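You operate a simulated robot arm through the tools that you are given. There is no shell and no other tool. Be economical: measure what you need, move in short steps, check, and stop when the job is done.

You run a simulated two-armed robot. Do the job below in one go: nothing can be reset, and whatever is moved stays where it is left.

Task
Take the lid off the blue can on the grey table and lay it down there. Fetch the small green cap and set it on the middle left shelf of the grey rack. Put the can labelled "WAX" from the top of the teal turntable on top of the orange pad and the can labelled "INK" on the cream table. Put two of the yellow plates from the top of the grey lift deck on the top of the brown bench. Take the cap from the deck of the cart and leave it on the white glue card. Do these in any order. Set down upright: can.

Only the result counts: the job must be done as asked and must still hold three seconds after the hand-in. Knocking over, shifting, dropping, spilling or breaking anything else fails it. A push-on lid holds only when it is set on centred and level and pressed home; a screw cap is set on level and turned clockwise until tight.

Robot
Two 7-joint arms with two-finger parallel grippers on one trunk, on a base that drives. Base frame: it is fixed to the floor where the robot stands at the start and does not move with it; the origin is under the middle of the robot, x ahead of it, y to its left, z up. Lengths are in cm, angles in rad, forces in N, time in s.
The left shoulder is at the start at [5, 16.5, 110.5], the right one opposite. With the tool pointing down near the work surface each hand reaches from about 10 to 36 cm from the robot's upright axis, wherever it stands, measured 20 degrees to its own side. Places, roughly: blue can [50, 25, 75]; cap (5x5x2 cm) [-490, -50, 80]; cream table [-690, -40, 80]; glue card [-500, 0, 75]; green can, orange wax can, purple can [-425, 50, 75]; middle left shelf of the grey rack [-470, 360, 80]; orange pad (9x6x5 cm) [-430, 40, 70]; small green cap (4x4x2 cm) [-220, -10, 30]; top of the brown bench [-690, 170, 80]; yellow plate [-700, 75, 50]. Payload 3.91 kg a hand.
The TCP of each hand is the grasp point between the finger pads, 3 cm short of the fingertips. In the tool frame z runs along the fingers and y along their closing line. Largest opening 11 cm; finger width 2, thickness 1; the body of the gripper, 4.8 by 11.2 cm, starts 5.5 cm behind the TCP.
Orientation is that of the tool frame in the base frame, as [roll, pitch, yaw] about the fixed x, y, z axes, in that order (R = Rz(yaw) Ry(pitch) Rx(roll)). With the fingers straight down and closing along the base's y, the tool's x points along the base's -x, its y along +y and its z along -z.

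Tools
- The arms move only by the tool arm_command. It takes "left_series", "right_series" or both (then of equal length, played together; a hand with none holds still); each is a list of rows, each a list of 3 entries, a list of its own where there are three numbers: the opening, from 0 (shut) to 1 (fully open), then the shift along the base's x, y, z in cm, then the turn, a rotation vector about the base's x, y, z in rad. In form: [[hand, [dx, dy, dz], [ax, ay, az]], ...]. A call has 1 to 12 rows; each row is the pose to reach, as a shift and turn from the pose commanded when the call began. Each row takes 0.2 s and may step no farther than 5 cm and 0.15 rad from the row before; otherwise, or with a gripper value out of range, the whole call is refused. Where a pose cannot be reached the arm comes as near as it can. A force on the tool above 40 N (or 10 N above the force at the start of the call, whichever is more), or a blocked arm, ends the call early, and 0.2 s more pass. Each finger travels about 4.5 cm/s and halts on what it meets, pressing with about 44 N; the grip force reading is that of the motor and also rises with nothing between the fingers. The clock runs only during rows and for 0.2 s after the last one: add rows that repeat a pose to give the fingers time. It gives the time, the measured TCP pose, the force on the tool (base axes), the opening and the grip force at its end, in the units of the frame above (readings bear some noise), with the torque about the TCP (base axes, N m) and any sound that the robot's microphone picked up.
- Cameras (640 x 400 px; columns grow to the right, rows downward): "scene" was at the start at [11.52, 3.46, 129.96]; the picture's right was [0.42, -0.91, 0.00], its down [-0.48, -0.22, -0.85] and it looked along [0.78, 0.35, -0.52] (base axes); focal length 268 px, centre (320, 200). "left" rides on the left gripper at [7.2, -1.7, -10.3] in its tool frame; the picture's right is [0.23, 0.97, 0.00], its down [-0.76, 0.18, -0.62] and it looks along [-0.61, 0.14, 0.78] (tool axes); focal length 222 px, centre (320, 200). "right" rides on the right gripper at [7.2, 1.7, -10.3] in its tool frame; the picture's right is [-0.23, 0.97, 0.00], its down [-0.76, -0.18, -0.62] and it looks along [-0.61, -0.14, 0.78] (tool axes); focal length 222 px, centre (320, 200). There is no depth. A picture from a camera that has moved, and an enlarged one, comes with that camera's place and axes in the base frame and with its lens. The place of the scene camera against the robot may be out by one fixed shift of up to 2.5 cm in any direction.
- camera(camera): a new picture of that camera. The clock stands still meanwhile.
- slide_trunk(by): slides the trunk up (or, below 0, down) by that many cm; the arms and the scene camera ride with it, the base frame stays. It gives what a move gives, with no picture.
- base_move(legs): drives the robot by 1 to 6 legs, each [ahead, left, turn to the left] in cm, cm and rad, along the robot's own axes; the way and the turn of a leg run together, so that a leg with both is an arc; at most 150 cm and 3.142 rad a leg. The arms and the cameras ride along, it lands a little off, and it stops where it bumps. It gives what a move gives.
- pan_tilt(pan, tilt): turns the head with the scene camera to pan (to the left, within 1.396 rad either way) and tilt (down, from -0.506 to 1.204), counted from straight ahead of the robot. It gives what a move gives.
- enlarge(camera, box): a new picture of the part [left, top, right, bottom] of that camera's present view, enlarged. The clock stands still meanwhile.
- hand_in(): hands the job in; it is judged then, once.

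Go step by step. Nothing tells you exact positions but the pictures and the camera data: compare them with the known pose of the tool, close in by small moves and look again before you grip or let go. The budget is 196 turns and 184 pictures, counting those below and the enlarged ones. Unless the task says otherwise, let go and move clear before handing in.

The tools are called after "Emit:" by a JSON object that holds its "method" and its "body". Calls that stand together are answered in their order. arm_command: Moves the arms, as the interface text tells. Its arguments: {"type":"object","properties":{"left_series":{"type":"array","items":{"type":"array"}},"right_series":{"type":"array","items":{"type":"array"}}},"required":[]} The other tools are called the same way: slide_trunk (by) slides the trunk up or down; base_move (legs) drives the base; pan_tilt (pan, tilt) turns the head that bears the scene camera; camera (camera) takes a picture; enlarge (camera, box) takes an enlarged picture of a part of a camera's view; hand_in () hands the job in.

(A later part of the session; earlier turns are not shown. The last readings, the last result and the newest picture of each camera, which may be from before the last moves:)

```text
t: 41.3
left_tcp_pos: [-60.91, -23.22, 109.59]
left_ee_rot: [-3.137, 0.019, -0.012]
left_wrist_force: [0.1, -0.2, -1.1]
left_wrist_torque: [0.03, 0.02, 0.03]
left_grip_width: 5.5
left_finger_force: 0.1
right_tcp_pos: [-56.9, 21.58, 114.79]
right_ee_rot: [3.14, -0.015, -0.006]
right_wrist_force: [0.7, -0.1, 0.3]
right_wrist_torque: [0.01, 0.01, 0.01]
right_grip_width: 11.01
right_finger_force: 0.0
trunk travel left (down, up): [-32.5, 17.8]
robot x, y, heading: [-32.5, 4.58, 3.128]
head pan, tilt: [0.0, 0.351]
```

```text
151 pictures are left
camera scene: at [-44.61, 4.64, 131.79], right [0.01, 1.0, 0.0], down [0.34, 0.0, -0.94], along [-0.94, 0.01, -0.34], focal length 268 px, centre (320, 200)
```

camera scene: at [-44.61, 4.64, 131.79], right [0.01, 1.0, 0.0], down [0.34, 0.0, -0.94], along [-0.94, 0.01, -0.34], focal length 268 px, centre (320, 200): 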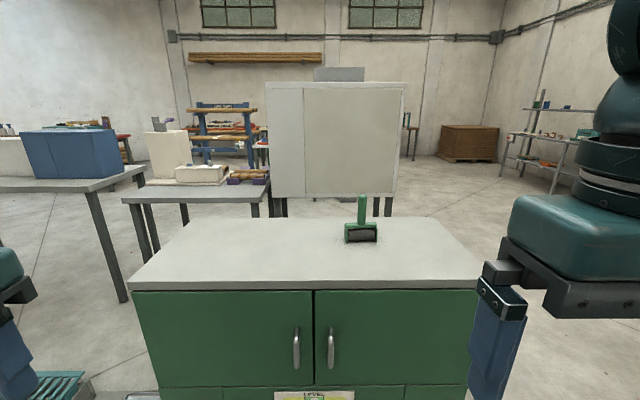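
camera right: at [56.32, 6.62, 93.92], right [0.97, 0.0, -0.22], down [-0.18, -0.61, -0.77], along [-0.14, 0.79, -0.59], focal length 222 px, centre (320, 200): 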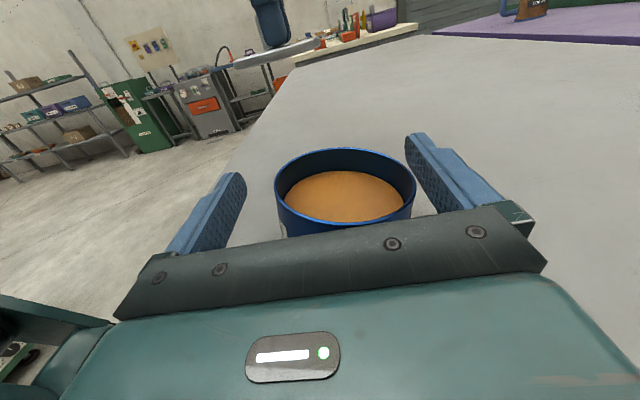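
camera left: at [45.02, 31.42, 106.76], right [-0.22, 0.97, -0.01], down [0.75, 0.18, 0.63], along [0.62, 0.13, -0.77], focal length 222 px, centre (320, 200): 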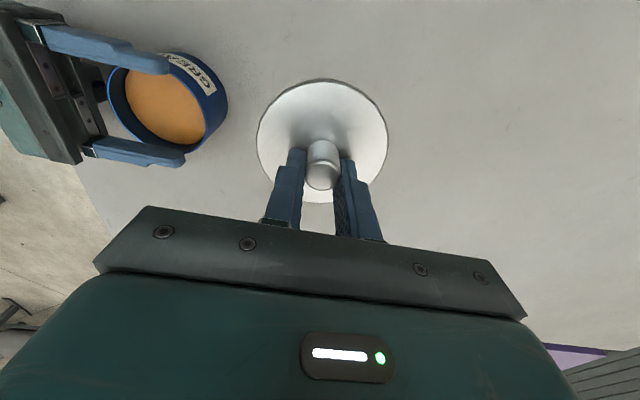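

A green cabinet stands right ahead, with a white panel and tables behind. I read its sign and look around for the cap's place near [-220, -10, 30].

Emit:
{"method": "enlarge", "body": {"camera": "scene", "box": [120, 60, 440, 260]}}

Emit:
{"method": "pan_tilt", "body": {"pan": 0.3, "tilt": 0.8}}

Emit:
{"method": "camera", "body": {"camera": "scene"}}

```text
2.00 times, centred on (280, 160) of scene
camera zoom: at [-44.61, 4.64, 131.79], right [0.01, 1.0, 0.0], down [0.34, 0.0, -0.94], along [-0.94, 0.01, -0.34], focal length 535 px, centre (400, 280)
```

zoom: 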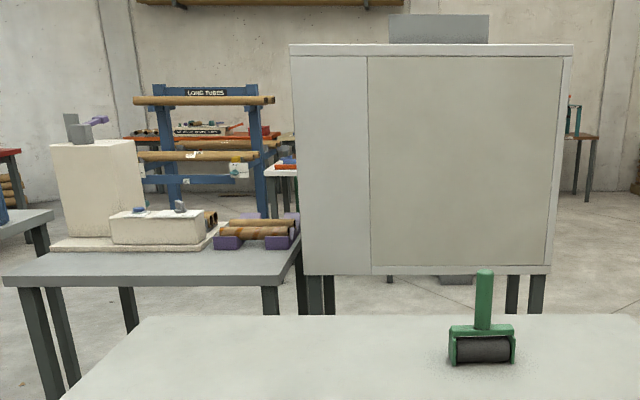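

```text
t: 42.2
left_tcp_pos: [-61.0, -23.21, 109.66]
left_ee_rot: [-3.137, 0.019, -0.011]
left_wrist_force: [0.2, 0.2, -0.2]
left_wrist_torque: [-0.02, 0.04, -0.01]
left_grip_width: 5.49
left_finger_force: 0.1
right_tcp_pos: [-57.01, 21.51, 114.95]
right_ee_rot: [3.141, -0.015, -0.005]
right_wrist_force: [0.6, 0.5, -0.1]
right_wrist_torque: [0.01, 0.0, -0.04]
right_grip_width: 10.99
right_finger_force: 0.1
trunk travel left (down, up): [-32.5, 17.8]
robot x, y, heading: [-32.55, 4.5, 3.131]
head pan, tilt: [0.3, 0.799]
```

```text
149 pictures are left
camera scene: at [-43.03, 2.24, 127.84], right [-0.28, 0.96, 0.0], down [0.69, 0.2, -0.7], along [-0.67, -0.2, -0.72], focal length 268 px, centre (320, 200)
```

scene: 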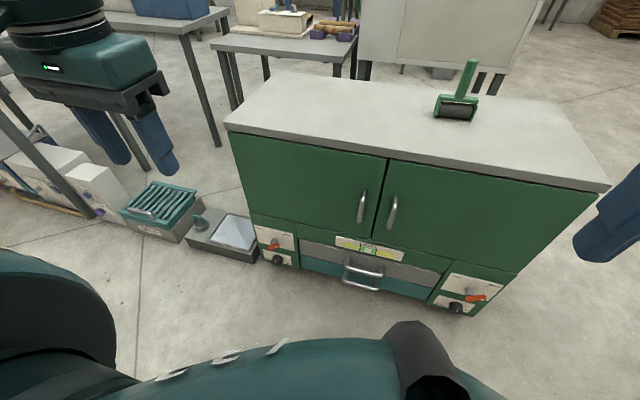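

The green cabinet spans x −110…−160, y −45…57; the cap should lie behind it. I drive round on its right side (+y), which looked open.

Emit:
{"method": "base_move", "body": {"legs": [[0, -110, 0], [100, 0, 0]]}}

Emit:
{"method": "pan_tilt", "body": {"pan": 0.6, "tilt": 0.5}}

Emit:
{"method": "camera", "body": {"camera": "scene"}}

```text
t: 57.0
left_tcp_pos: [-160.06, 88.75, 109.54]
left_ee_rot: [-3.137, 0.02, -0.015]
left_wrist_force: [-0.7, 0.3, 0.1]
left_wrist_torque: [0.0, 0.03, 0.03]
left_grip_width: 5.51
left_finger_force: 0.0
right_tcp_pos: [-155.78, 133.51, 114.78]
right_ee_rot: [3.141, -0.016, -0.01]
right_wrist_force: [0.8, 0.9, -0.8]
right_wrist_torque: [-0.01, 0.01, -0.01]
right_grip_width: 11.0
right_finger_force: 0.0
trunk travel left (down, up): [-32.5, 17.8]
robot x, y, heading: [-131.73, 116.23, 3.13]
head pan, tilt: [0.3, 0.799]
```

```text
t: 57.8
left_tcp_pos: [-159.99, 88.76, 109.49]
left_ee_rot: [-3.135, 0.018, -0.014]
left_wrist_force: [-0.1, -0.3, 0.4]
left_wrist_torque: [0.04, 0.02, 0.0]
left_grip_width: 5.5
left_finger_force: 0.1
right_tcp_pos: [-155.96, 133.51, 114.81]
right_ee_rot: [-3.14, -0.015, -0.012]
right_wrist_force: [0.8, 0.7, -0.5]
right_wrist_torque: [-0.01, 0.01, -0.02]
right_grip_width: 10.97
right_finger_force: 0.0
trunk travel left (down, up): [-32.5, 17.8]
robot x, y, heading: [-131.6, 116.86, 3.128]
head pan, tilt: [0.6, 0.499]
```

```text
148 pictures are left
camera scene: at [-141.89, 111.38, 130.42], right [-0.55, 0.83, 0.0], down [0.4, 0.26, -0.88], along [-0.73, -0.48, -0.48], focal length 268 px, centre (320, 200)
```

scene: 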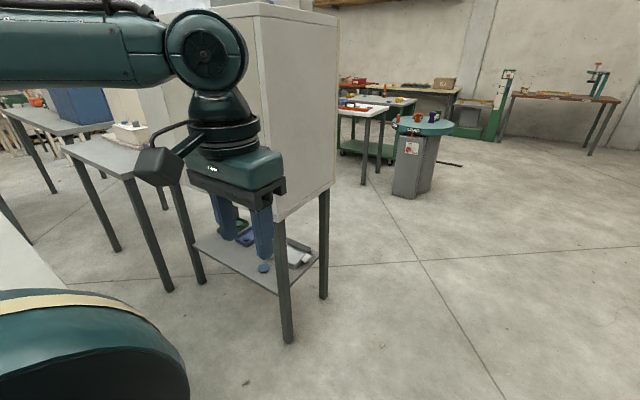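

Under the big white box there's a low shelf (z≈30) with small items: the cap is likely there. I move the left arm out of the view and zoom.

Emit:
{"method": "arm_command", "body": {"left_series": [[0.5, [3, -4, 0], [0, 0, 0]], [0.5, [6, -8, 0], [0, 0, 0]], [0.5, [9, -12, 0], [0, 0, 0]], [0.5, [12, -16, 0], [0, 0, 0]]]}}

Emit:
{"method": "pan_tilt", "body": {"pan": 0.75, "tilt": 0.6}}

Emit:
{"method": "camera", "body": {"camera": "scene"}}

```text
t: 58.8
left_tcp_pos: [-147.83, 72.73, 109.45]
left_ee_rot: [-3.137, 0.021, -0.014]
left_wrist_force: [0.0, -0.2, 0.2]
left_wrist_torque: [-0.03, -0.02, 0.0]
left_grip_width: 5.47
left_finger_force: 0.0
right_tcp_pos: [-155.74, 133.38, 114.82]
right_ee_rot: [3.141, -0.016, -0.01]
right_wrist_force: [-0.5, 0.7, 0.2]
right_wrist_torque: [-0.01, 0.01, -0.04]
right_grip_width: 11.0
right_finger_force: 0.0
trunk travel left (down, up): [-32.5, 17.8]
robot x, y, heading: [-131.51, 116.6, 3.129]
head pan, tilt: [0.6, 0.499]
```

```text
t: 59.5
left_tcp_pos: [-147.92, 72.71, 109.52]
left_ee_rot: [-3.136, 0.019, -0.014]
left_wrist_force: [-0.4, -0.5, 0.8]
left_wrist_torque: [0.01, -0.01, 0.03]
left_grip_width: 5.49
left_finger_force: 0.1
right_tcp_pos: [-155.84, 133.57, 114.79]
right_ee_rot: [-3.14, -0.017, -0.009]
right_wrist_force: [0.4, 0.1, -0.3]
right_wrist_torque: [0.05, -0.03, 0.01]
right_grip_width: 11.01
right_finger_force: 0.0
trunk travel left (down, up): [-32.5, 17.8]
robot x, y, heading: [-131.82, 116.6, 3.123]
head pan, tilt: [0.75, 0.6]
```

```text
147 pictures are left
camera scene: at [-140.85, 110.48, 129.52], right [-0.67, 0.74, 0.0], down [0.42, 0.38, -0.83], along [-0.61, -0.55, -0.56], focal length 268 px, centre (320, 200)
```

scene: 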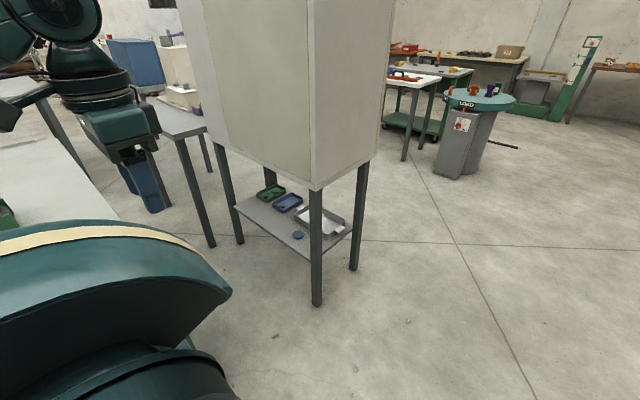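

Emit:
{"method": "enlarge", "body": {"camera": "scene", "box": [200, 140, 400, 265]}}

Emit:
{"method": "enlarge", "body": {"camera": "scene", "box": [370, 30, 640, 199]}}

```text
3.20 times, centred on (300, 202) of scene
camera zoom: at [-140.85, 110.48, 129.52], right [-0.67, 0.74, 0.0], down [0.42, 0.38, -0.83], along [-0.61, -0.55, -0.56], focal length 856 px, centre (384, 192)
```

zoom: 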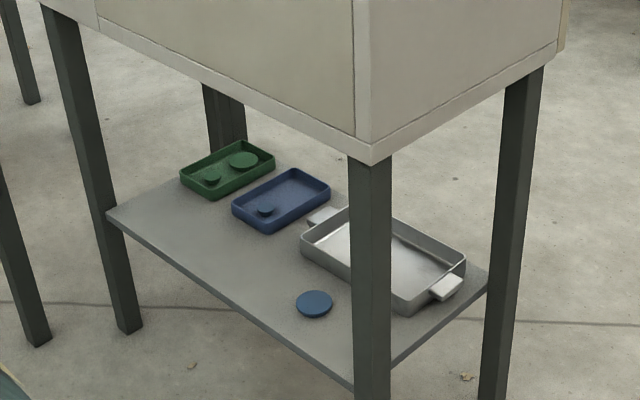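

```text
2.37 times, centred on (505, 114) of scene
camera zoom: at [-140.85, 110.48, 129.52], right [-0.67, 0.74, 0.0], down [0.42, 0.38, -0.83], along [-0.61, -0.55, -0.56], focal length 633 px, centre (-118, 402)
```

zoom: 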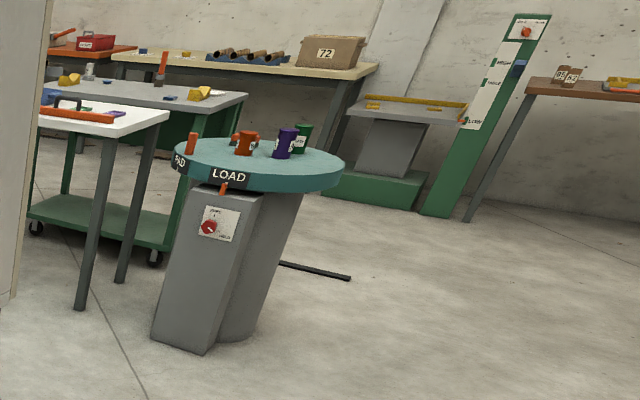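

The green tray holds a large and a small green cap; the small one is near [-228, -17, 30], under a box whose underside is about z 74. I'll reach it from the far side: drive round, turn to face +x there.

Emit:
{"method": "base_move", "body": {"legs": [[150, 0, 0], [30, 0, 0], [0, 0, 3.14]]}}

Emit:
{"method": "pan_tilt", "body": {"pan": -0.9, "tilt": 0.5}}

Emit:
{"method": "camera", "body": {"camera": "scene"}}

```text
t: 75.9
left_tcp_pos: [-295.69, 163.55, 109.41]
left_ee_rot: [-3.136, 0.019, 3.135]
left_wrist_force: [-0.7, -0.6, 0.2]
left_wrist_torque: [-0.02, 0.01, -0.02]
left_grip_width: 5.51
left_finger_force: 0.0
right_tcp_pos: [-287.47, 102.91, 114.87]
right_ee_rot: [-3.141, -0.016, 3.137]
right_wrist_force: [1.3, 0.6, 0.3]
right_wrist_torque: [0.0, -0.01, 0.0]
right_grip_width: 11.0
right_finger_force: 0.1
trunk travel left (down, up): [-32.5, 17.8]
robot x, y, heading: [-311.66, 119.36, -0.009]
head pan, tilt: [0.75, 0.6]
```

```text
t: 77.6
left_tcp_pos: [-295.81, 163.61, 109.51]
left_ee_rot: [-3.137, 0.02, 3.135]
left_wrist_force: [0.3, -1.0, 0.2]
left_wrist_torque: [-0.02, 0.02, 0.02]
left_grip_width: 5.49
left_finger_force: 0.1
right_tcp_pos: [-287.53, 102.88, 114.81]
right_ee_rot: [3.141, -0.015, 3.138]
right_wrist_force: [-0.2, 0.3, 0.1]
right_wrist_torque: [0.0, 0.01, -0.01]
right_grip_width: 11.0
right_finger_force: 0.0
trunk travel left (down, up): [-32.5, 17.8]
robot x, y, heading: [-311.73, 119.54, -0.011]
head pan, tilt: [-0.901, 0.499]
```

```text
144 pictures are left
camera scene: at [-302.66, 112.06, 130.43], right [-0.79, -0.62, 0.0], down [-0.29, 0.38, -0.88], along [0.54, -0.69, -0.48], focal length 268 px, centre (320, 200)
```

scene: 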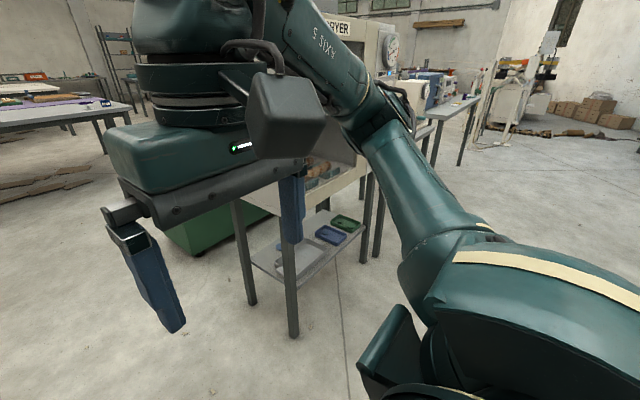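

The other side is open floor. I strafe to face the shelf's green tray.

Emit:
{"method": "base_move", "body": {"legs": [[0, -118, 0]]}}

Emit:
{"method": "slide_trunk", "body": {"by": -32}}

Emit:
{"method": "pan_tilt", "body": {"pan": -0.1, "tilt": 0.5}}

Emit:
{"method": "camera", "body": {"camera": "scene"}}

```text
t: 88.2
left_tcp_pos: [-296.73, 45.42, 109.44]
left_ee_rot: [-3.136, 0.019, 3.134]
left_wrist_force: [0.0, -0.4, -0.5]
left_wrist_torque: [0.03, 0.02, -0.01]
left_grip_width: 5.49
left_finger_force: 0.1
right_tcp_pos: [-288.44, -15.34, 114.76]
right_ee_rot: [3.141, -0.017, 3.138]
right_wrist_force: [-0.1, -0.2, -0.5]
right_wrist_torque: [0.0, -0.01, -0.01]
right_grip_width: 10.99
right_finger_force: 0.1
trunk travel left (down, up): [-32.5, 17.8]
robot x, y, heading: [-312.78, 1.43, -0.007]
head pan, tilt: [-0.901, 0.499]
```

```text
t: 91.4
left_tcp_pos: [-296.77, 45.46, 77.38]
left_ee_rot: [-3.136, 0.019, 3.133]
left_wrist_force: [0.7, 0.2, -0.9]
left_wrist_torque: [0.02, 0.01, 0.02]
left_grip_width: 5.51
left_finger_force: 0.1
right_tcp_pos: [-288.48, -15.27, 82.84]
right_ee_rot: [-3.141, -0.016, 3.136]
right_wrist_force: [-0.4, -0.4, 0.6]
right_wrist_torque: [0.0, 0.04, 0.03]
right_grip_width: 11.0
right_finger_force: 0.1
trunk travel left (down, up): [-0.5, 49.8]
robot x, y, heading: [-312.87, 1.57, -0.004]
head pan, tilt: [-0.901, 0.499]
```

```text
t: 92.5
left_tcp_pos: [-296.78, 45.38, 77.62]
left_ee_rot: [-3.135, 0.019, 3.134]
left_wrist_force: [-0.2, -0.3, -0.3]
left_wrist_torque: [0.02, 0.0, -0.01]
left_grip_width: 5.51
left_finger_force: 0.1
right_tcp_pos: [-288.52, -15.42, 82.81]
right_ee_rot: [3.141, -0.017, 3.138]
right_wrist_force: [0.9, -0.7, 0.6]
right_wrist_torque: [-0.02, 0.0, 0.01]
right_grip_width: 10.97
right_finger_force: 0.1
trunk travel left (down, up): [-0.5, 49.8]
robot x, y, heading: [-312.81, 1.44, -0.012]
head pan, tilt: [-0.099, 0.499]
```

```text
143 pictures are left
camera scene: at [-300.19, 0.05, 98.43], right [-0.11, -0.99, 0.0], down [-0.48, 0.05, -0.88], along [0.87, -0.1, -0.48], focal length 268 px, centre (320, 200)
```

scene: 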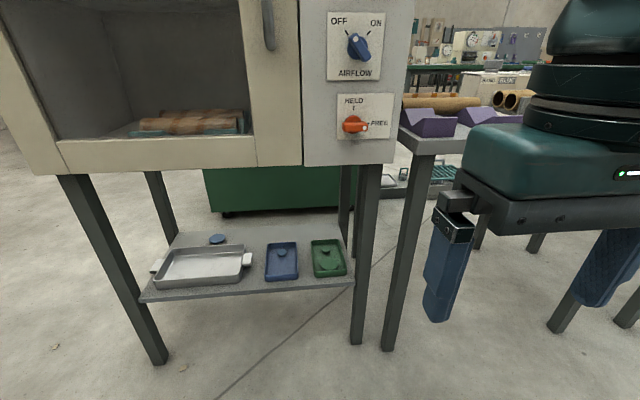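

Emit:
{"method": "enlarge", "body": {"camera": "scene", "box": [230, 210, 390, 310]}}

```text
4.00 times, centred on (310, 260) of scene
camera zoom: at [-300.19, 0.05, 98.43], right [-0.11, -0.99, 0.0], down [-0.48, 0.05, -0.88], along [0.87, -0.1, -0.48], focal length 1070 px, centre (360, -40)
```

zoom: 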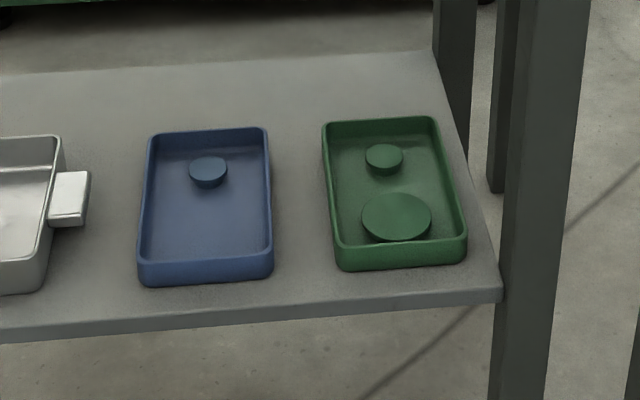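

Small green cap is the far one in the tray, about [-223, -12.5, 31]. I turn the right hand so it will point forward-down with its camera on top, in two halves.

Emit:
{"method": "arm_command", "body": {"right_series": [[1, [0, 0, 0], [0.0547, 0, -0.132]], [1, [0, 0, 0], [0.1094, 0, -0.264]], [1, [0, 0, 0], [0.164, 0, -0.396]], [1, [0, 0, 0], [0.2188, 0, -0.528]], [1, [0, 0, 0], [0.2735, 0, -0.66]], [1, [0, 0, 0], [0.328, 0, -0.792]], [1, [0, 0, 0], [0.383, 0, -0.924]], [1, [0, 0, 0], [0.4376, 0, -1.056]], [1, [0, 0, 0], [0.492, 0, -1.188]], [1, [0, 0, 0], [0.547, 0, -1.32]], [1, [0, 0, 0], [0.6017, 0, -1.452]]]}}

Emit:
{"method": "camera", "body": {"camera": "right"}}

```text
t: 94.9
left_tcp_pos: [-296.83, 45.36, 77.36]
left_ee_rot: [-3.137, 0.021, 3.134]
left_wrist_force: [0.4, 0.0, 0.3]
left_wrist_torque: [0.02, -0.03, 0.04]
left_grip_width: 5.51
left_finger_force: 0.1
right_tcp_pos: [-288.47, -15.23, 82.91]
right_ee_rot: [2.715, -0.379, 1.728]
right_wrist_force: [0.1, 0.1, -0.2]
right_wrist_torque: [0.01, -0.02, -0.02]
right_grip_width: 11.03
right_finger_force: 0.1
trunk travel left (down, up): [-0.5, 49.8]
robot x, y, heading: [-312.78, 1.36, -0.007]
head pan, tilt: [-0.099, 0.499]
```

```text
141 pictures are left
camera right: at [-291.65, -12.92, 94.88], right [0.93, -0.22, 0.29], down [-0.27, -0.95, 0.18], along [0.23, -0.24, -0.94], focal length 222 px, centre (320, 200)
```

right: 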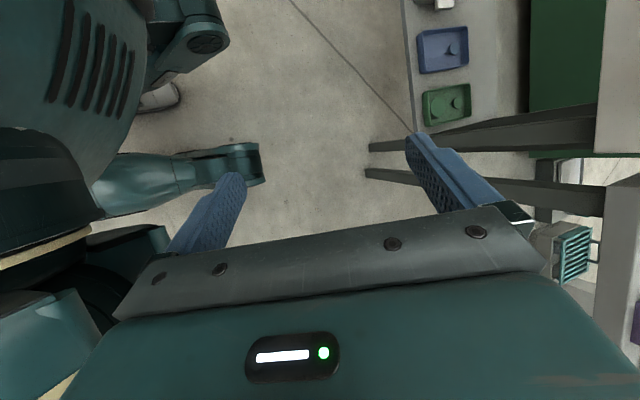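

Emit:
{"method": "arm_command", "body": {"right_series": [[1, [0, 0, 0], [0.0547, 0, -0.132]], [1, [0, 0, 0], [0.1094, 0, -0.264]], [1, [0, 0, 0], [0.164, 0, -0.396]], [1, [0, 0, 0], [0.2188, 0, -0.528]], [1, [0, 0, 0], [0.2735, 0, -0.66]], [1, [0, 0, 0], [0.328, 0, -0.792]], [1, [0, 0, 0], [0.383, 0, -0.924]], [1, [0, 0, 0], [0.4376, 0, -1.056]], [1, [0, 0, 0], [0.492, 0, -1.188]], [1, [0, 0, 0], [0.547, 0, -1.32]], [1, [0, 0, 0], [0.6017, 0, -1.452]]]}}

Emit:
{"method": "camera", "body": {"camera": "right"}}

```text
t: 97.3
left_tcp_pos: [-296.71, 45.39, 77.5]
left_ee_rot: [-3.137, 0.019, 3.133]
left_wrist_force: [0.4, 0.5, 0.8]
left_wrist_torque: [0.01, -0.01, -0.01]
left_grip_width: 5.49
left_finger_force: 0.0
right_tcp_pos: [-287.43, -14.23, 85.69]
right_ee_rot: [-3.135, -0.799, -0.011]
right_wrist_force: [1.1, -0.7, 0.8]
right_wrist_torque: [0.01, -0.01, -0.02]
right_grip_width: 10.98
right_finger_force: 0.0
right hand out of reach, approached as far as the arm can: row 2, 3, 4, 5, 6, 7, 8, 9, 10, 11
trunk travel left (down, up): [-0.5, 49.8]
robot x, y, heading: [-312.36, 1.74, -0.009]
head pan, tilt: [-0.099, 0.499]
```

```text
140 pictures are left
camera right: at [-289.9, -16.11, 98.13], right [-0.17, -0.97, -0.17], down [-0.98, 0.19, -0.11], along [0.14, 0.14, -0.98], focal length 222 px, centre (320, 200)
```

right: 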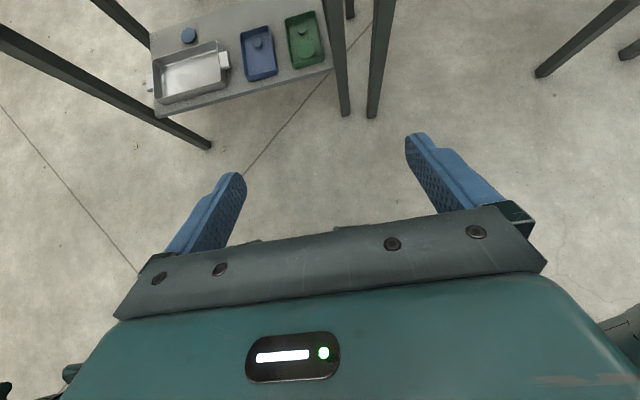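

Hand now points forward-down with the cap in view at about [-222.8, -11, 31]. I lower the hand in front of the shelf, then drive closer.

Emit:
{"method": "arm_command", "body": {"right_series": [[0.6, [2, 0, -4], [0, 0, 0]], [0.6, [4, 1, -8], [0, 0, 0]], [0.6, [6, 1, -12], [0, 0, 0]], [0.6, [8, 1, -16], [0, 0, 0]], [0.6, [9, 1, -20], [0, 0, 0]], [0.6, [10, 1, -24.5], [0, 0, 0]], [0.6, [10, 1, -29], [0, 0, 0]], [0.6, [10, 1, -33.5], [0, 0, 0]], [0.6, [10, 1, -38], [0, 0, 0]], [0.6, [10, 1, -42], [0, 0, 0]]]}}

Emit:
{"method": "camera", "body": {"camera": "scene"}}

```text
t: 99.7
left_tcp_pos: [-296.92, 45.47, 77.35]
left_ee_rot: [-3.135, 0.022, 3.133]
left_wrist_force: [-0.9, -0.1, -0.3]
left_wrist_torque: [-0.01, -0.04, 0.01]
left_grip_width: 5.5
left_finger_force: 0.1
right_tcp_pos: [-275.41, -10.83, 47.61]
right_ee_rot: [-3.093, -0.854, -0.055]
right_wrist_force: [-0.7, -0.1, 1.0]
right_wrist_torque: [0.0, 0.01, 0.02]
right_grip_width: 6.62
right_finger_force: 0.0
right hand out of reach, approached as far as the arm can: row 1, 2, 3, 4, 5, 6, 7, 9, 10
trunk travel left (down, up): [-0.5, 49.8]
robot x, y, heading: [-312.46, 1.1, -0.005]
head pan, tilt: [-0.099, 0.499]
stopped in row 10 (right hand): the arm was blocked; the commanded pose is now the measured one
```

```text
139 pictures are left
camera scene: at [-300.46, 0.16, 98.42], right [-0.11, -0.99, 0.0], down [-0.47, 0.05, -0.88], along [0.87, -0.1, -0.47], focal length 268 px, centre (320, 200)
```

scene: 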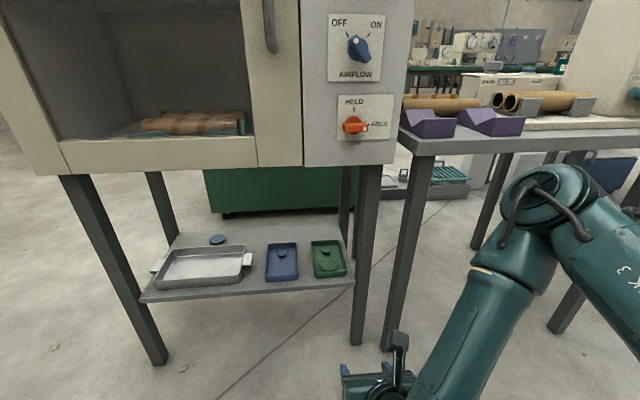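

The arm is folded too tightly there. I extend it forward and down so the elbow tucks in before driving up.

Emit:
{"method": "arm_command", "body": {"right_series": [[0.6, [3, 0, 0], [0, 0, 0]], [0.6, [6, 0, -2], [0, 0, 0]], [0.6, [9, 0, -4], [0, 0, 0]], [0.6, [11, 0, -6], [0, 0, 0]], [0.6, [12, 0, -8], [0, 0, 0]], [0.6, [12, 0, -8], [0, 0, 0]]]}}

Emit:
{"method": "camera", "body": {"camera": "scene"}}

```text
t: 101.1
left_tcp_pos: [-296.78, 45.3, 77.57]
left_ee_rot: [-3.136, 0.018, 3.133]
left_wrist_force: [-0.1, 1.0, -0.3]
left_wrist_torque: [0.03, 0.01, 0.03]
left_grip_width: 5.49
left_finger_force: 0.0
right_tcp_pos: [-263.5, -10.41, 39.07]
right_ee_rot: [-3.118, -0.836, -0.04]
right_wrist_force: [0.0, -0.5, -0.1]
right_wrist_torque: [0.0, -0.02, 0.02]
right_grip_width: 6.58
right_finger_force: 0.0
right hand out of reach, approached as far as the arm can: row 5, 6
trunk travel left (down, up): [-0.5, 49.8]
robot x, y, heading: [-312.3, 1.5, -0.008]
head pan, tilt: [-0.099, 0.499]
```

```text
138 pictures are left
camera scene: at [-300.19, 0.05, 98.43], right [-0.11, -0.99, 0.0], down [-0.48, 0.05, -0.88], along [0.87, -0.09, -0.48], focal length 268 px, centre (320, 200)
```

scene: 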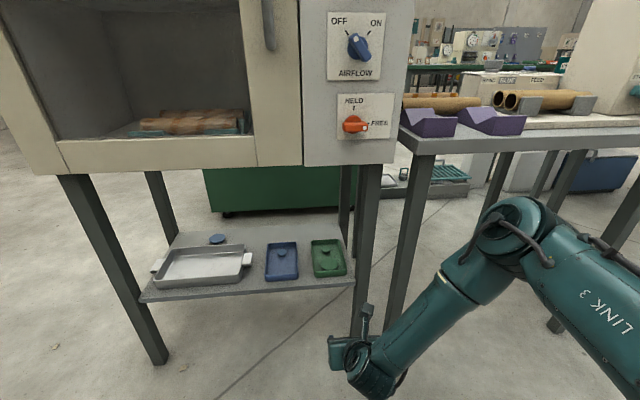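

The right elbow would hit the neighbouring table. I test the left arm instead with its normal yaw and a forward tilt, in free space first.

Emit:
{"method": "arm_command", "body": {"left_series": [[0.6, [4, -3, 0], [0, 0, 0]], [0.6, [8, -6, 0], [0, -0.1, 0]], [0.6, [11, -9.5, 0], [0, -0.2, 0]], [0.6, [14, -13, 0], [0, -0.3, 0]], [0.6, [17, -16.5, -1], [0, -0.4, 0]], [0.6, [20, -20, -3], [0, -0.5, 0]], [0.6, [22, -23.5, -6], [0, -0.6, 0]], [0.6, [24, -27, -9], [0, -0.7, 0]], [0.6, [26, -30, -12], [0, -0.7, 0]], [0.6, [28, -31, -16], [0, -0.7, 0]], [0.6, [30, -31, -20], [0, -0.7, 0]], [0.6, [31, -31, -24], [0, -0.7, 0]]]}}

Emit:
{"method": "arm_command", "body": {"left_series": [[0.6, [0, 0, -4], [0, 0, 0]], [0.6, [1, 0, -8], [0, 0, 0]], [0.6, [2, 0, -12], [0, 0, 0]], [0.6, [2, 0, -15], [0, 0, 0]], [0.6, [2, 0, -15], [0, 0, 0]]]}}

Emit:
{"method": "pan_tilt", "body": {"pan": 0.3, "tilt": 0.6}}

Emit:
{"method": "camera", "body": {"camera": "scene"}}

```text
refused: row 6 steps farther than a row can; nothing moved
```

```text
t: 102.3
left_tcp_pos: [-294.84, 45.44, 62.42]
left_ee_rot: [-3.137, 0.018, 3.134]
left_wrist_force: [-0.8, 0.5, 0.3]
left_wrist_torque: [0.02, -0.05, 0.01]
left_grip_width: 6.61
left_finger_force: 0.1
right_tcp_pos: [-263.48, -10.39, 39.1]
right_ee_rot: [-3.118, -0.834, -0.04]
right_wrist_force: [-0.4, -0.9, 0.4]
right_wrist_torque: [0.01, -0.01, 0.06]
right_grip_width: 6.59
right_finger_force: 0.1
trunk travel left (down, up): [-0.5, 49.8]
robot x, y, heading: [-312.9, 1.34, -0.005]
head pan, tilt: [-0.099, 0.499]
```

```text
t: 103.2
left_tcp_pos: [-294.77, 45.52, 62.51]
left_ee_rot: [-3.137, 0.018, 3.132]
left_wrist_force: [-0.2, 0.0, -0.3]
left_wrist_torque: [-0.01, 0.02, -0.02]
left_grip_width: 6.61
left_finger_force: 0.0
right_tcp_pos: [-263.44, -10.4, 39.15]
right_ee_rot: [-3.118, -0.835, -0.039]
right_wrist_force: [-0.2, 1.2, 0.2]
right_wrist_torque: [0.04, -0.03, 0.02]
right_grip_width: 6.63
right_finger_force: 0.1
trunk travel left (down, up): [-0.5, 49.8]
robot x, y, heading: [-312.69, 1.4, -0.012]
head pan, tilt: [0.3, 0.6]
```

```text
137 pictures are left
camera scene: at [-300.77, 3.56, 97.52], right [0.29, -0.96, 0.0], down [-0.54, -0.16, -0.83], along [0.79, 0.24, -0.56], focal length 268 px, centre (320, 200)
```

scene: 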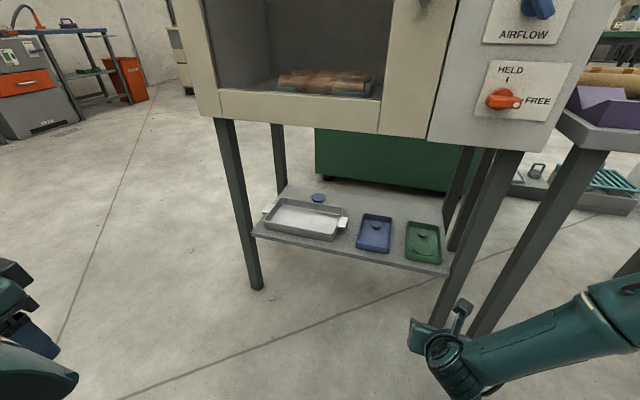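

The first call was refused and only the second ran (a harmless lowering). I resend the swing in even steps.

Emit:
{"method": "arm_command", "body": {"left_series": [[0.6, [2.6, -2.6, -1.9], [0, -0.06, 0]], [0.6, [5.2, -5.2, -3.8], [0, -0.12, 0]], [0.6, [7.8, -7.8, -5.7], [0, -0.18, 0]], [0.6, [10.4, -10.4, -7.6], [0, -0.24, 0]], [0.6, [13, -13, -9.5], [0, -0.3, 0]], [0.6, [15.6, -15.6, -11.4], [0, -0.36, 0]], [0.6, [18.2, -18.2, -13.3], [0, -0.42, 0]], [0.6, [20.8, -20.8, -15.2], [0, -0.48, 0]], [0.6, [23.4, -23.4, -17.1], [0, -0.54, 0]], [0.6, [26, -26, -19], [0, -0.6, 0]], [0.6, [28.6, -28.6, -20.9], [0, -0.66, 0]], [0.6, [31, -31, -23], [0, -0.7, 0]]]}}

Emit:
{"method": "camera", "body": {"camera": "scene"}}

Emit:
{"method": "camera", "body": {"camera": "left"}}

```text
t: 105.8
left_tcp_pos: [-263.72, 14.39, 39.51]
left_ee_rot: [3.139, 0.721, 3.131]
left_wrist_force: [0.0, -0.4, 0.8]
left_wrist_torque: [-0.01, 0.01, 0.01]
left_grip_width: 6.6
left_finger_force: 0.0
left hand out of reach, approached as far as the arm can: row 2, 3, 4
right_tcp_pos: [-263.41, -10.46, 39.05]
right_ee_rot: [-3.117, -0.835, -0.04]
right_wrist_force: [0.1, 0.2, -0.2]
right_wrist_torque: [-0.01, -0.02, 0.0]
right_grip_width: 6.61
right_finger_force: 0.1
trunk travel left (down, up): [-0.5, 49.8]
robot x, y, heading: [-312.63, 1.39, -0.007]
head pan, tilt: [0.3, 0.6]
```

```text
136 pictures are left
camera scene: at [-300.78, 3.57, 97.52], right [0.29, -0.96, 0.0], down [-0.54, -0.16, -0.83], along [0.79, 0.24, -0.56], focal length 268 px, centre (320, 200)
```

scene: 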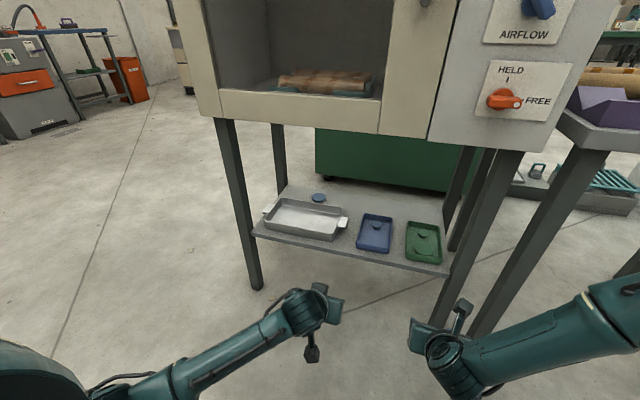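

```text
135 pictures are left
camera left: at [-275.97, 12.88, 42.56], right [-0.16, 0.98, -0.15], down [0.16, 0.17, 0.97], along [0.97, 0.13, -0.19], focal length 222 px, centre (320, 200)
```

left: 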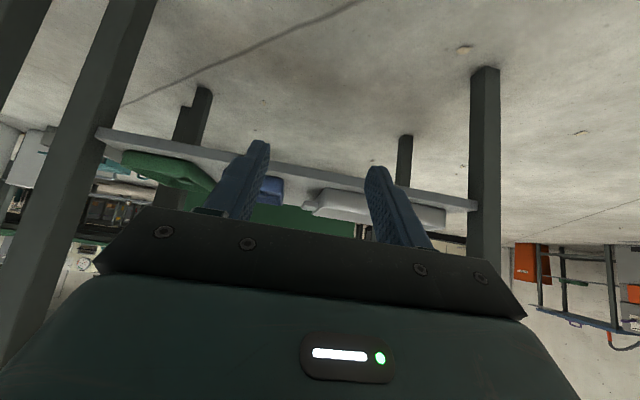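

The left arm lies nicely low there, so it will do the job. First I bring the right arm back to its normal folded pose so its elbow stays clear.

Emit:
{"method": "arm_command", "body": {"right_series": [[0.6, [-4, 0, 3], [0, 0, 0]], [0.6, [-8, -1, 6], [0, 0, 0]], [0.6, [-12, -2, 9], [0, 0, 0]], [0.6, [-15, -3, 13], [0, 0, 0]], [0.6, [-17, -4, 17], [0, 0, 0]], [0.6, [-19, -4, 21], [0, 0, 0]], [0.6, [-21, -4, 25], [0, 0, 0]], [0.6, [-22, -4, 29.5], [0, 0, 0]], [0.6, [-23, -4, 34], [0, 0, 0]], [0.6, [-24, -4, 38.5], [0, 0, 0]], [0.6, [-24, -4, 43], [0, 0, 0]], [0.6, [-24, -4, 46], [0, 0, 0]]]}}

Emit:
{"method": "arm_command", "body": {"right_series": [[0.6, [0, 0, 0], [-0.0547, 0, 0.132]], [0.6, [0, 0, 0], [-0.1094, 0, 0.264]], [0.6, [0, 0, 0], [-0.164, 0, 0.396]], [0.6, [0, 0, 0], [-0.2188, 0, 0.528]], [0.6, [0, 0, 0], [-0.2735, 0, 0.66]], [0.6, [0, 0, 0], [-0.328, 0, 0.792]], [0.6, [0, 0, 0], [-0.383, 0, 0.924]], [0.6, [0, 0, 0], [-0.4376, 0, 1.056]], [0.6, [0, 0, 0], [-0.492, 0, 1.188]], [0.6, [0, 0, 0], [-0.547, 0, 1.32]], [0.6, [0, 0, 0], [-0.6017, 0, 1.452]]]}}

Emit:
{"method": "arm_command", "body": {"right_series": [[0.6, [0, 0, 0], [-0.0547, 0, 0.132]], [0.6, [0, 0, 0], [-0.1094, 0, 0.264]], [0.6, [0, 0, 0], [-0.164, 0, 0.396]], [0.6, [0, 0, 0], [-0.2188, 0, 0.528]], [0.6, [0, 0, 0], [-0.2735, 0, 0.66]], [0.6, [0, 0, 0], [-0.328, 0, 0.792]], [0.6, [0, 0, 0], [-0.383, 0, 0.924]], [0.6, [0, 0, 0], [-0.4376, 0, 1.056]], [0.6, [0, 0, 0], [-0.492, 0, 1.188]], [0.6, [0, 0, 0], [-0.547, 0, 1.32]], [0.6, [0, 0, 0], [-0.6017, 0, 1.452]]]}}

Emit:
{"method": "camera", "body": {"camera": "scene"}}

```text
refused: row 2 steps farther than a row can; nothing moved
```

```text
t: 108.2
left_tcp_pos: [-263.81, 14.45, 39.56]
left_ee_rot: [3.139, 0.718, 3.13]
left_wrist_force: [-0.3, -0.1, -0.6]
left_wrist_torque: [0.0, 0.02, 0.0]
left_grip_width: 6.58
left_finger_force: 0.1
right_tcp_pos: [-263.45, -10.56, 39.1]
right_ee_rot: [2.722, -0.422, 1.726]
right_wrist_force: [-0.5, -0.3, 0.5]
right_wrist_torque: [-0.03, -0.02, 0.02]
right_grip_width: 6.59
right_finger_force: 0.0
right hand out of reach, approached as far as the arm can: row 1, 2, 3, 4, 5
trunk travel left (down, up): [-0.5, 49.8]
robot x, y, heading: [-312.84, 1.3, -0.011]
head pan, tilt: [0.3, 0.6]
```

```text
t: 110.6
left_tcp_pos: [-263.86, 14.38, 39.45]
left_ee_rot: [3.139, 0.72, 3.131]
left_wrist_force: [0.2, -0.2, 0.2]
left_wrist_torque: [0.02, -0.02, -0.01]
left_grip_width: 6.59
left_finger_force: 0.1
right_tcp_pos: [-263.55, -10.51, 39.14]
right_ee_rot: [-3.138, -0.051, 3.117]
right_wrist_force: [-0.2, 0.4, 0.4]
right_wrist_torque: [0.02, 0.01, 0.01]
right_grip_width: 6.59
right_finger_force: 0.1
trunk travel left (down, up): [-0.5, 49.8]
robot x, y, heading: [-312.24, 1.06, -0.007]
head pan, tilt: [0.3, 0.6]
```

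```text
134 pictures are left
camera scene: at [-300.77, 3.57, 97.52], right [0.29, -0.96, 0.0], down [-0.54, -0.16, -0.83], along [0.79, 0.24, -0.56], focal length 268 px, centre (320, 200)
```

scene: 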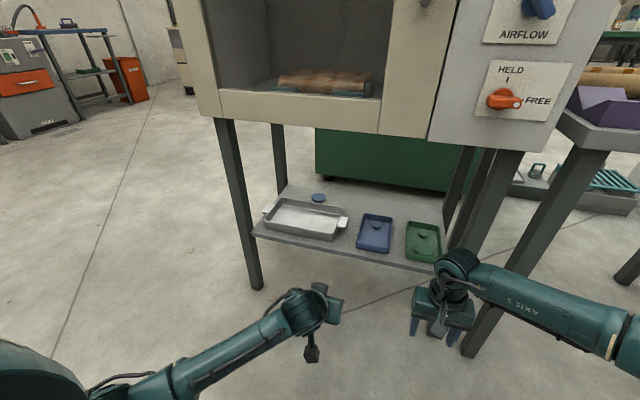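

It turned in place safely. Now I draw the right hand back and up in even steps.

Emit:
{"method": "arm_command", "body": {"right_series": [[0.6, [-2.2, -1.2, 3.4], [0, 0, 0]], [0.6, [-4.4, -2.4, 6.8], [0, 0, 0]], [0.6, [-6.6, -3.6, 10.2], [0, 0, 0]], [0.6, [-8.8, -4.8, 13.6], [0, 0, 0]], [0.6, [-11, -6, 17], [0, 0, 0]], [0.6, [-13.2, -7.2, 20.4], [0, 0, 0]], [0.6, [-15.4, -8.4, 23.8], [0, 0, 0]], [0.6, [-17.6, -9.6, 27.2], [0, 0, 0]], [0.6, [-19.8, -10.8, 30.6], [0, 0, 0]], [0.6, [-22, -12, 34], [0, 0, 0]], [0.6, [-24.2, -13.2, 37.4], [0, 0, 0]], [0.6, [-26.4, -14.4, 40.8], [0, 0, 0]]]}}

Emit:
{"method": "pan_tilt", "body": {"pan": -0.35, "tilt": 0.5}}

Emit:
{"method": "camera", "body": {"camera": "scene"}}

```text
t: 113.2
left_tcp_pos: [-263.76, 14.48, 39.57]
left_ee_rot: [3.141, 0.719, 3.131]
left_wrist_force: [0.2, 0.1, 0.0]
left_wrist_torque: [-0.01, 0.03, -0.02]
left_grip_width: 6.62
left_finger_force: 0.1
right_tcp_pos: [-289.99, -24.78, 79.82]
right_ee_rot: [-3.139, -0.056, 3.116]
right_wrist_force: [-0.5, 0.4, 0.6]
right_wrist_torque: [-0.03, 0.01, 0.02]
right_grip_width: 6.63
right_finger_force: 0.0
trunk travel left (down, up): [-0.5, 49.8]
robot x, y, heading: [-313.06, 1.32, -0.006]
head pan, tilt: [0.3, 0.6]
```

```text
t: 114.2
left_tcp_pos: [-263.7, 14.48, 39.59]
left_ee_rot: [3.14, 0.718, 3.132]
left_wrist_force: [0.2, 0.1, -0.8]
left_wrist_torque: [0.0, 0.02, 0.0]
left_grip_width: 6.58
left_finger_force: 0.1
right_tcp_pos: [-289.94, -24.8, 79.82]
right_ee_rot: [-3.14, -0.053, 3.116]
right_wrist_force: [0.6, 0.3, -0.9]
right_wrist_torque: [0.0, 0.03, 0.0]
right_grip_width: 6.58
right_finger_force: 0.2
trunk travel left (down, up): [-0.5, 49.8]
robot x, y, heading: [-312.45, 1.54, -0.006]
head pan, tilt: [-0.351, 0.499]
```

```text
133 pictures are left
camera scene: at [-300.72, -2.16, 98.43], right [-0.35, -0.94, 0.0], down [-0.45, 0.17, -0.88], along [0.82, -0.31, -0.48], focal length 268 px, centre (320, 200)
```

scene: 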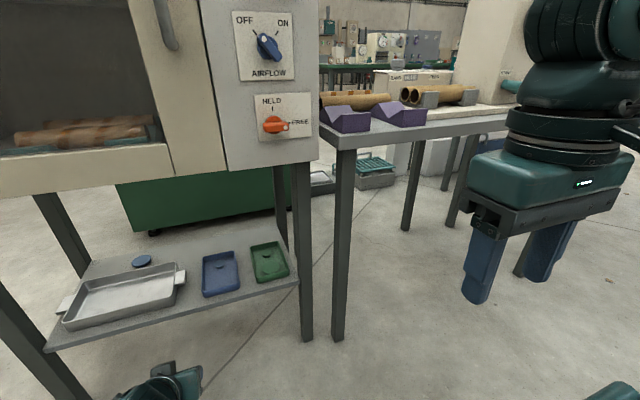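

I pull the right hand further in, and yaw the left tool slightly so it enters the shelf past the leg, then drive partway.

Emit:
{"method": "arm_command", "body": {"left_series": [[0.6, [0, -2, 1], [0.009, 0.05, -0.088]], [0.6, [0, -4, 2], [0.018, 0.1, -0.175]], [0.6, [0, -6, 3], [0.026, 0.15, -0.263]], [0.6, [0, -7, 4], [0.035, 0.2, -0.35]], [0.6, [0, -7, 4], [0.035, 0.2, -0.35]]], "right_series": [[0.6, [-2, 0, 2], [0, 0, 0]], [0.6, [-4, 0, 4], [0, 0, 0]], [0.6, [-6, 0, 7], [0, 0, 0]], [0.6, [-8, 0, 10], [0, 0, 0]], [0.6, [-8, 0, 12], [0, 0, 0]]]}}

Emit:
{"method": "base_move", "body": {"legs": [[0, -18.5, 0], [16, 0, 0]]}}

Emit:
{"method": "pan_tilt", "body": {"pan": 0.0, "tilt": 0.65}}

Emit:
{"method": "camera", "body": {"camera": "scene"}}

Emit:
{"method": "camera", "body": {"camera": "left"}}

```text
t: 115.4
left_tcp_pos: [-263.74, 7.41, 43.46]
left_ee_rot: [3.141, 0.518, 2.782]
left_wrist_force: [0.2, 0.6, -0.4]
left_wrist_torque: [-0.01, 0.01, 0.0]
left_grip_width: 6.63
left_finger_force: 0.1
right_tcp_pos: [-297.31, -22.41, 90.24]
right_ee_rot: [-3.139, -0.056, 3.117]
right_wrist_force: [0.3, -0.2, 1.1]
right_wrist_torque: [0.0, 0.01, -0.03]
right_grip_width: 6.61
right_finger_force: 0.1
right hand out of reach, approached as far as the arm can: row 4, 5
trunk travel left (down, up): [-0.5, 49.8]
robot x, y, heading: [-312.73, 1.14, -0.006]
head pan, tilt: [-0.351, 0.499]
```

```text
t: 118.7
left_tcp_pos: [-248.09, -11.17, 43.42]
left_ee_rot: [-3.138, 0.515, 2.784]
left_wrist_force: [-0.5, -0.1, -0.3]
left_wrist_torque: [0.0, -0.03, -0.02]
left_grip_width: 6.61
left_finger_force: 0.2
right_tcp_pos: [-281.6, -41.11, 90.24]
right_ee_rot: [-3.14, -0.054, 3.117]
right_wrist_force: [-0.5, -0.2, -0.1]
right_wrist_torque: [-0.01, -0.01, -0.03]
right_grip_width: 6.61
right_finger_force: 0.0
trunk travel left (down, up): [-0.5, 49.8]
robot x, y, heading: [-296.77, -16.78, -0.01]
head pan, tilt: [-0.351, 0.499]
```

```text
t: 119.5
left_tcp_pos: [-247.9, -11.19, 43.4]
left_ee_rot: [-3.14, 0.518, 2.782]
left_wrist_force: [0.0, 1.0, -0.4]
left_wrist_torque: [-0.03, 0.0, -0.03]
left_grip_width: 6.6
left_finger_force: 0.0
right_tcp_pos: [-281.53, -41.13, 90.23]
right_ee_rot: [-3.14, -0.053, 3.117]
right_wrist_force: [-0.6, 0.5, 0.5]
right_wrist_torque: [0.01, -0.01, 0.0]
right_grip_width: 6.6
right_finger_force: 0.1
trunk travel left (down, up): [-0.5, 49.8]
robot x, y, heading: [-297.06, -17.08, -0.006]
head pan, tilt: [0.0, 0.649]
```

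```text
132 pictures are left
camera scene: at [-284.83, -17.68, 97.09], right [-0.01, -1.0, 0.0], down [-0.6, 0.01, -0.8], along [0.8, -0.01, -0.6], focal length 268 px, centre (320, 200)
```

scene: 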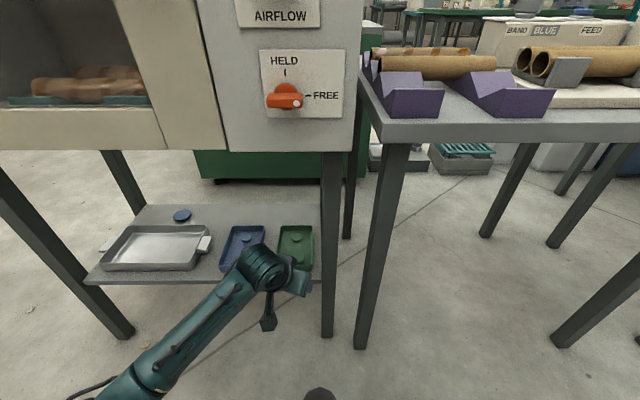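

```text
131 pictures are left
camera left: at [-259.24, -8.69, 48.87], right [0.16, 0.98, -0.11], down [0.39, 0.04, 0.92], along [0.91, -0.19, -0.38], focal length 222 px, centre (320, 200)
```

left: 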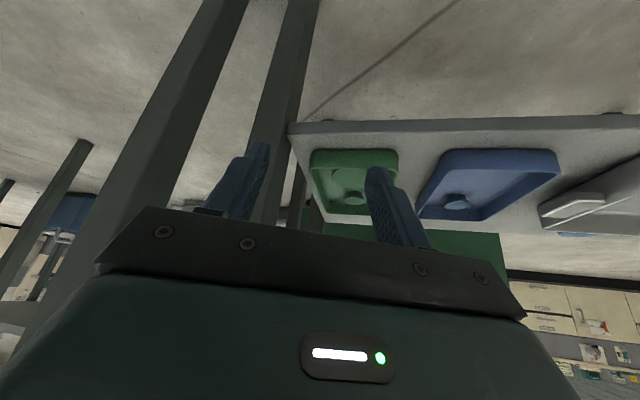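

The corridor is clear: leg's near side at y≈-18.6. I shift the hand 1.5 cm left and drive in 21 cm, staying above the trays.

Emit:
{"method": "arm_command", "body": {"left_series": [[0.6, [0, 1.5, 1], [0, 0, 0]], [0.6, [0, 1.5, 1], [0, 0, 0]]]}}

Emit:
{"method": "base_move", "body": {"legs": [[21, 0, 0]]}}

Emit:
{"method": "camera", "body": {"camera": "scene"}}

Emit:
{"method": "camera", "body": {"camera": "left"}}

```text
t: 120.1
left_tcp_pos: [-248.07, -9.79, 44.5]
left_ee_rot: [-3.141, 0.52, 2.783]
left_wrist_force: [1.0, 0.1, 0.0]
left_wrist_torque: [-0.03, -0.03, 0.02]
left_grip_width: 6.62
left_finger_force: 0.1
right_tcp_pos: [-281.54, -41.08, 90.27]
right_ee_rot: [-3.14, -0.052, 3.117]
right_wrist_force: [0.1, 0.2, 0.0]
right_wrist_torque: [-0.04, 0.0, -0.02]
right_grip_width: 6.6
right_finger_force: 0.0
trunk travel left (down, up): [-0.5, 49.8]
robot x, y, heading: [-296.96, -17.14, -0.008]
head pan, tilt: [0.0, 0.649]
```

```text
t: 121.7
left_tcp_pos: [-227.21, -9.92, 44.47]
left_ee_rot: [-3.138, 0.518, 2.78]
left_wrist_force: [-0.5, -0.5, 0.3]
left_wrist_torque: [-0.02, 0.01, -0.01]
left_grip_width: 6.58
left_finger_force: 0.1
right_tcp_pos: [-260.78, -41.23, 90.37]
right_ee_rot: [-3.14, -0.052, 3.115]
right_wrist_force: [0.1, -0.3, 0.5]
right_wrist_torque: [0.01, 0.02, -0.01]
right_grip_width: 6.61
right_finger_force: 0.1
trunk travel left (down, up): [-0.5, 49.8]
robot x, y, heading: [-276.57, -17.67, -0.005]
head pan, tilt: [0.0, 0.649]
```

```text
130 pictures are left
camera scene: at [-263.97, -17.86, 97.09], right [-0.01, -1.0, 0.0], down [-0.6, 0.01, -0.8], along [0.8, -0.01, -0.6], focal length 268 px, centre (320, 200)
```

scene: 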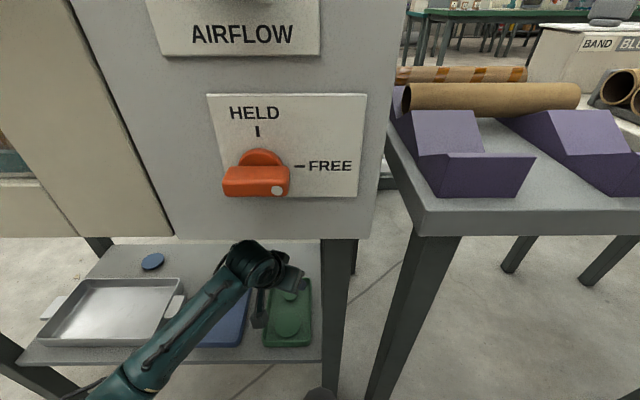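

```text
129 pictures are left
camera left: at [-238.38, -7.42, 49.87], right [0.16, 0.98, -0.11], down [0.39, 0.04, 0.92], along [0.91, -0.19, -0.38], focal length 222 px, centre (320, 200)
```

left: 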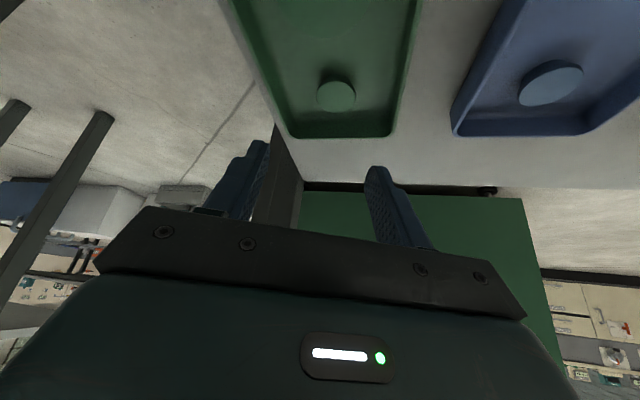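

Cap estimated at [-223, -10.3, top 32.7]. I lower to just above it and look again.

Emit:
{"method": "arm_command", "body": {"left_series": [[0.6, [1, 0, -2], [0, 0, 0]], [0.6, [2, 0, -4], [0, 0, 0]], [0.6, [3, 0, -6], [0, 0, 0]], [0.6, [3, 0, -7.5], [0, 0, 0]], [0.6, [3, 0, -7.5], [0, 0, 0]]]}}

Emit:
{"method": "camera", "body": {"camera": "left"}}

Emit:
{"method": "enlarge", "body": {"camera": "scene", "box": [200, 220, 360, 370]}}

```text
t: 122.9
left_tcp_pos: [-224.23, -9.86, 36.89]
left_ee_rot: [-3.139, 0.518, 2.781]
left_wrist_force: [0.3, 0.1, 0.2]
left_wrist_torque: [-0.01, 0.03, 0.04]
left_grip_width: 6.6
left_finger_force: 0.0
right_tcp_pos: [-260.73, -41.15, 90.24]
right_ee_rot: [-3.138, -0.053, 3.115]
right_wrist_force: [-0.1, -0.2, 0.0]
right_wrist_torque: [-0.02, 0.02, 0.02]
right_grip_width: 6.63
right_finger_force: 0.1
trunk travel left (down, up): [-0.5, 49.8]
robot x, y, heading: [-276.07, -17.35, -0.008]
head pan, tilt: [0.0, 0.649]
```

```text
128 pictures are left
camera left: at [-235.43, -7.39, 42.33], right [0.16, 0.98, -0.11], down [0.39, 0.04, 0.92], along [0.91, -0.19, -0.38], focal length 222 px, centre (320, 200)
```

left: 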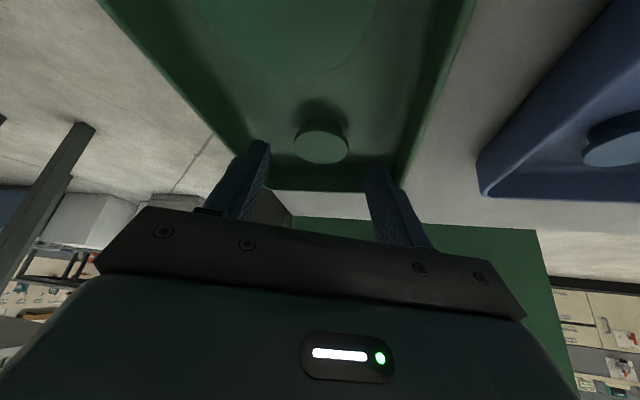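

```text
2.67 times, centred on (280, 295) of scene
camera zoom: at [-263.97, -17.86, 97.09], right [-0.01, -1.0, 0.0], down [-0.6, 0.01, -0.8], along [0.8, -0.01, -0.6], focal length 713 px, centre (427, -53)
```

zoom: 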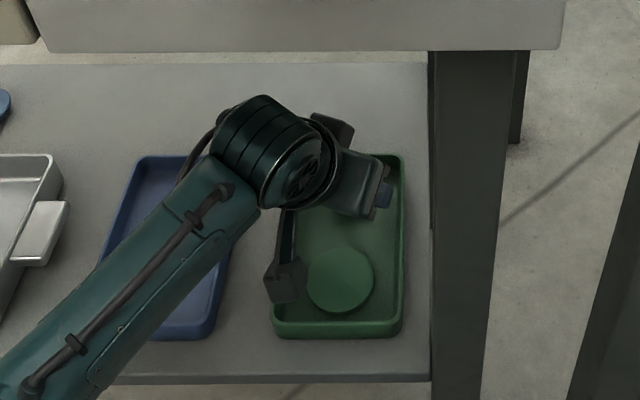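

The tips are just above cap height and nearly centred on it. I lower 2 cm with a slight back shift and close.

Emit:
{"method": "arm_command", "body": {"left_series": [[0.6, [-0.4, 0.1, -0.7], [0, 0, 0]], [0.6, [-0.7, 0.1, -1.4], [0, 0, 0]], [0.6, [-0.7, 0.1, -2.0], [0, 0, 0]], [0.6, [-0.7, 0.1, -2.0], [0, 0, 0]]]}}

Emit:
{"method": "camera", "body": {"camera": "left"}}

```text
t: 123.9
left_tcp_pos: [-224.53, -9.97, 35.61]
left_ee_rot: [3.141, 0.534, 2.779]
left_wrist_force: [-6.3, 5.0, 36.7]
left_wrist_torque: [0.02, -0.05, -0.01]
left_grip_width: 6.63
left_finger_force: 0.2
right_tcp_pos: [-260.89, -41.22, 90.17]
right_ee_rot: [-3.139, -0.049, 3.116]
right_wrist_force: [-0.4, 0.0, -0.2]
right_wrist_torque: [0.04, 0.02, 0.0]
right_grip_width: 6.62
right_finger_force: 0.2
trunk travel left (down, up): [-0.5, 49.8]
robot x, y, heading: [-276.04, -17.36, -0.007]
head pan, tilt: [0.0, 0.649]
```

```text
126 pictures are left
camera left: at [-235.89, -7.4, 40.9], right [0.16, 0.98, -0.12], down [0.38, 0.05, 0.92], along [0.91, -0.19, -0.36], focal length 222 px, centre (320, 200)
```

left: 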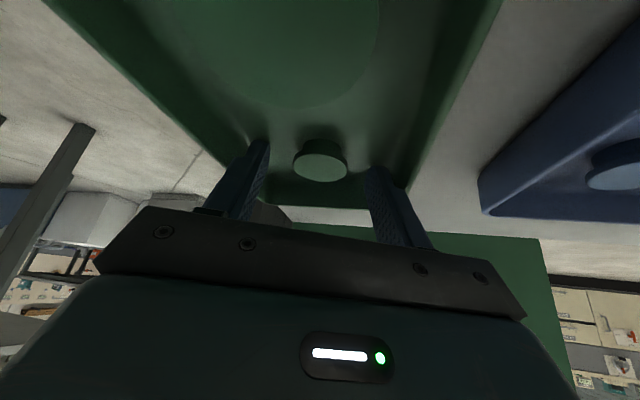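

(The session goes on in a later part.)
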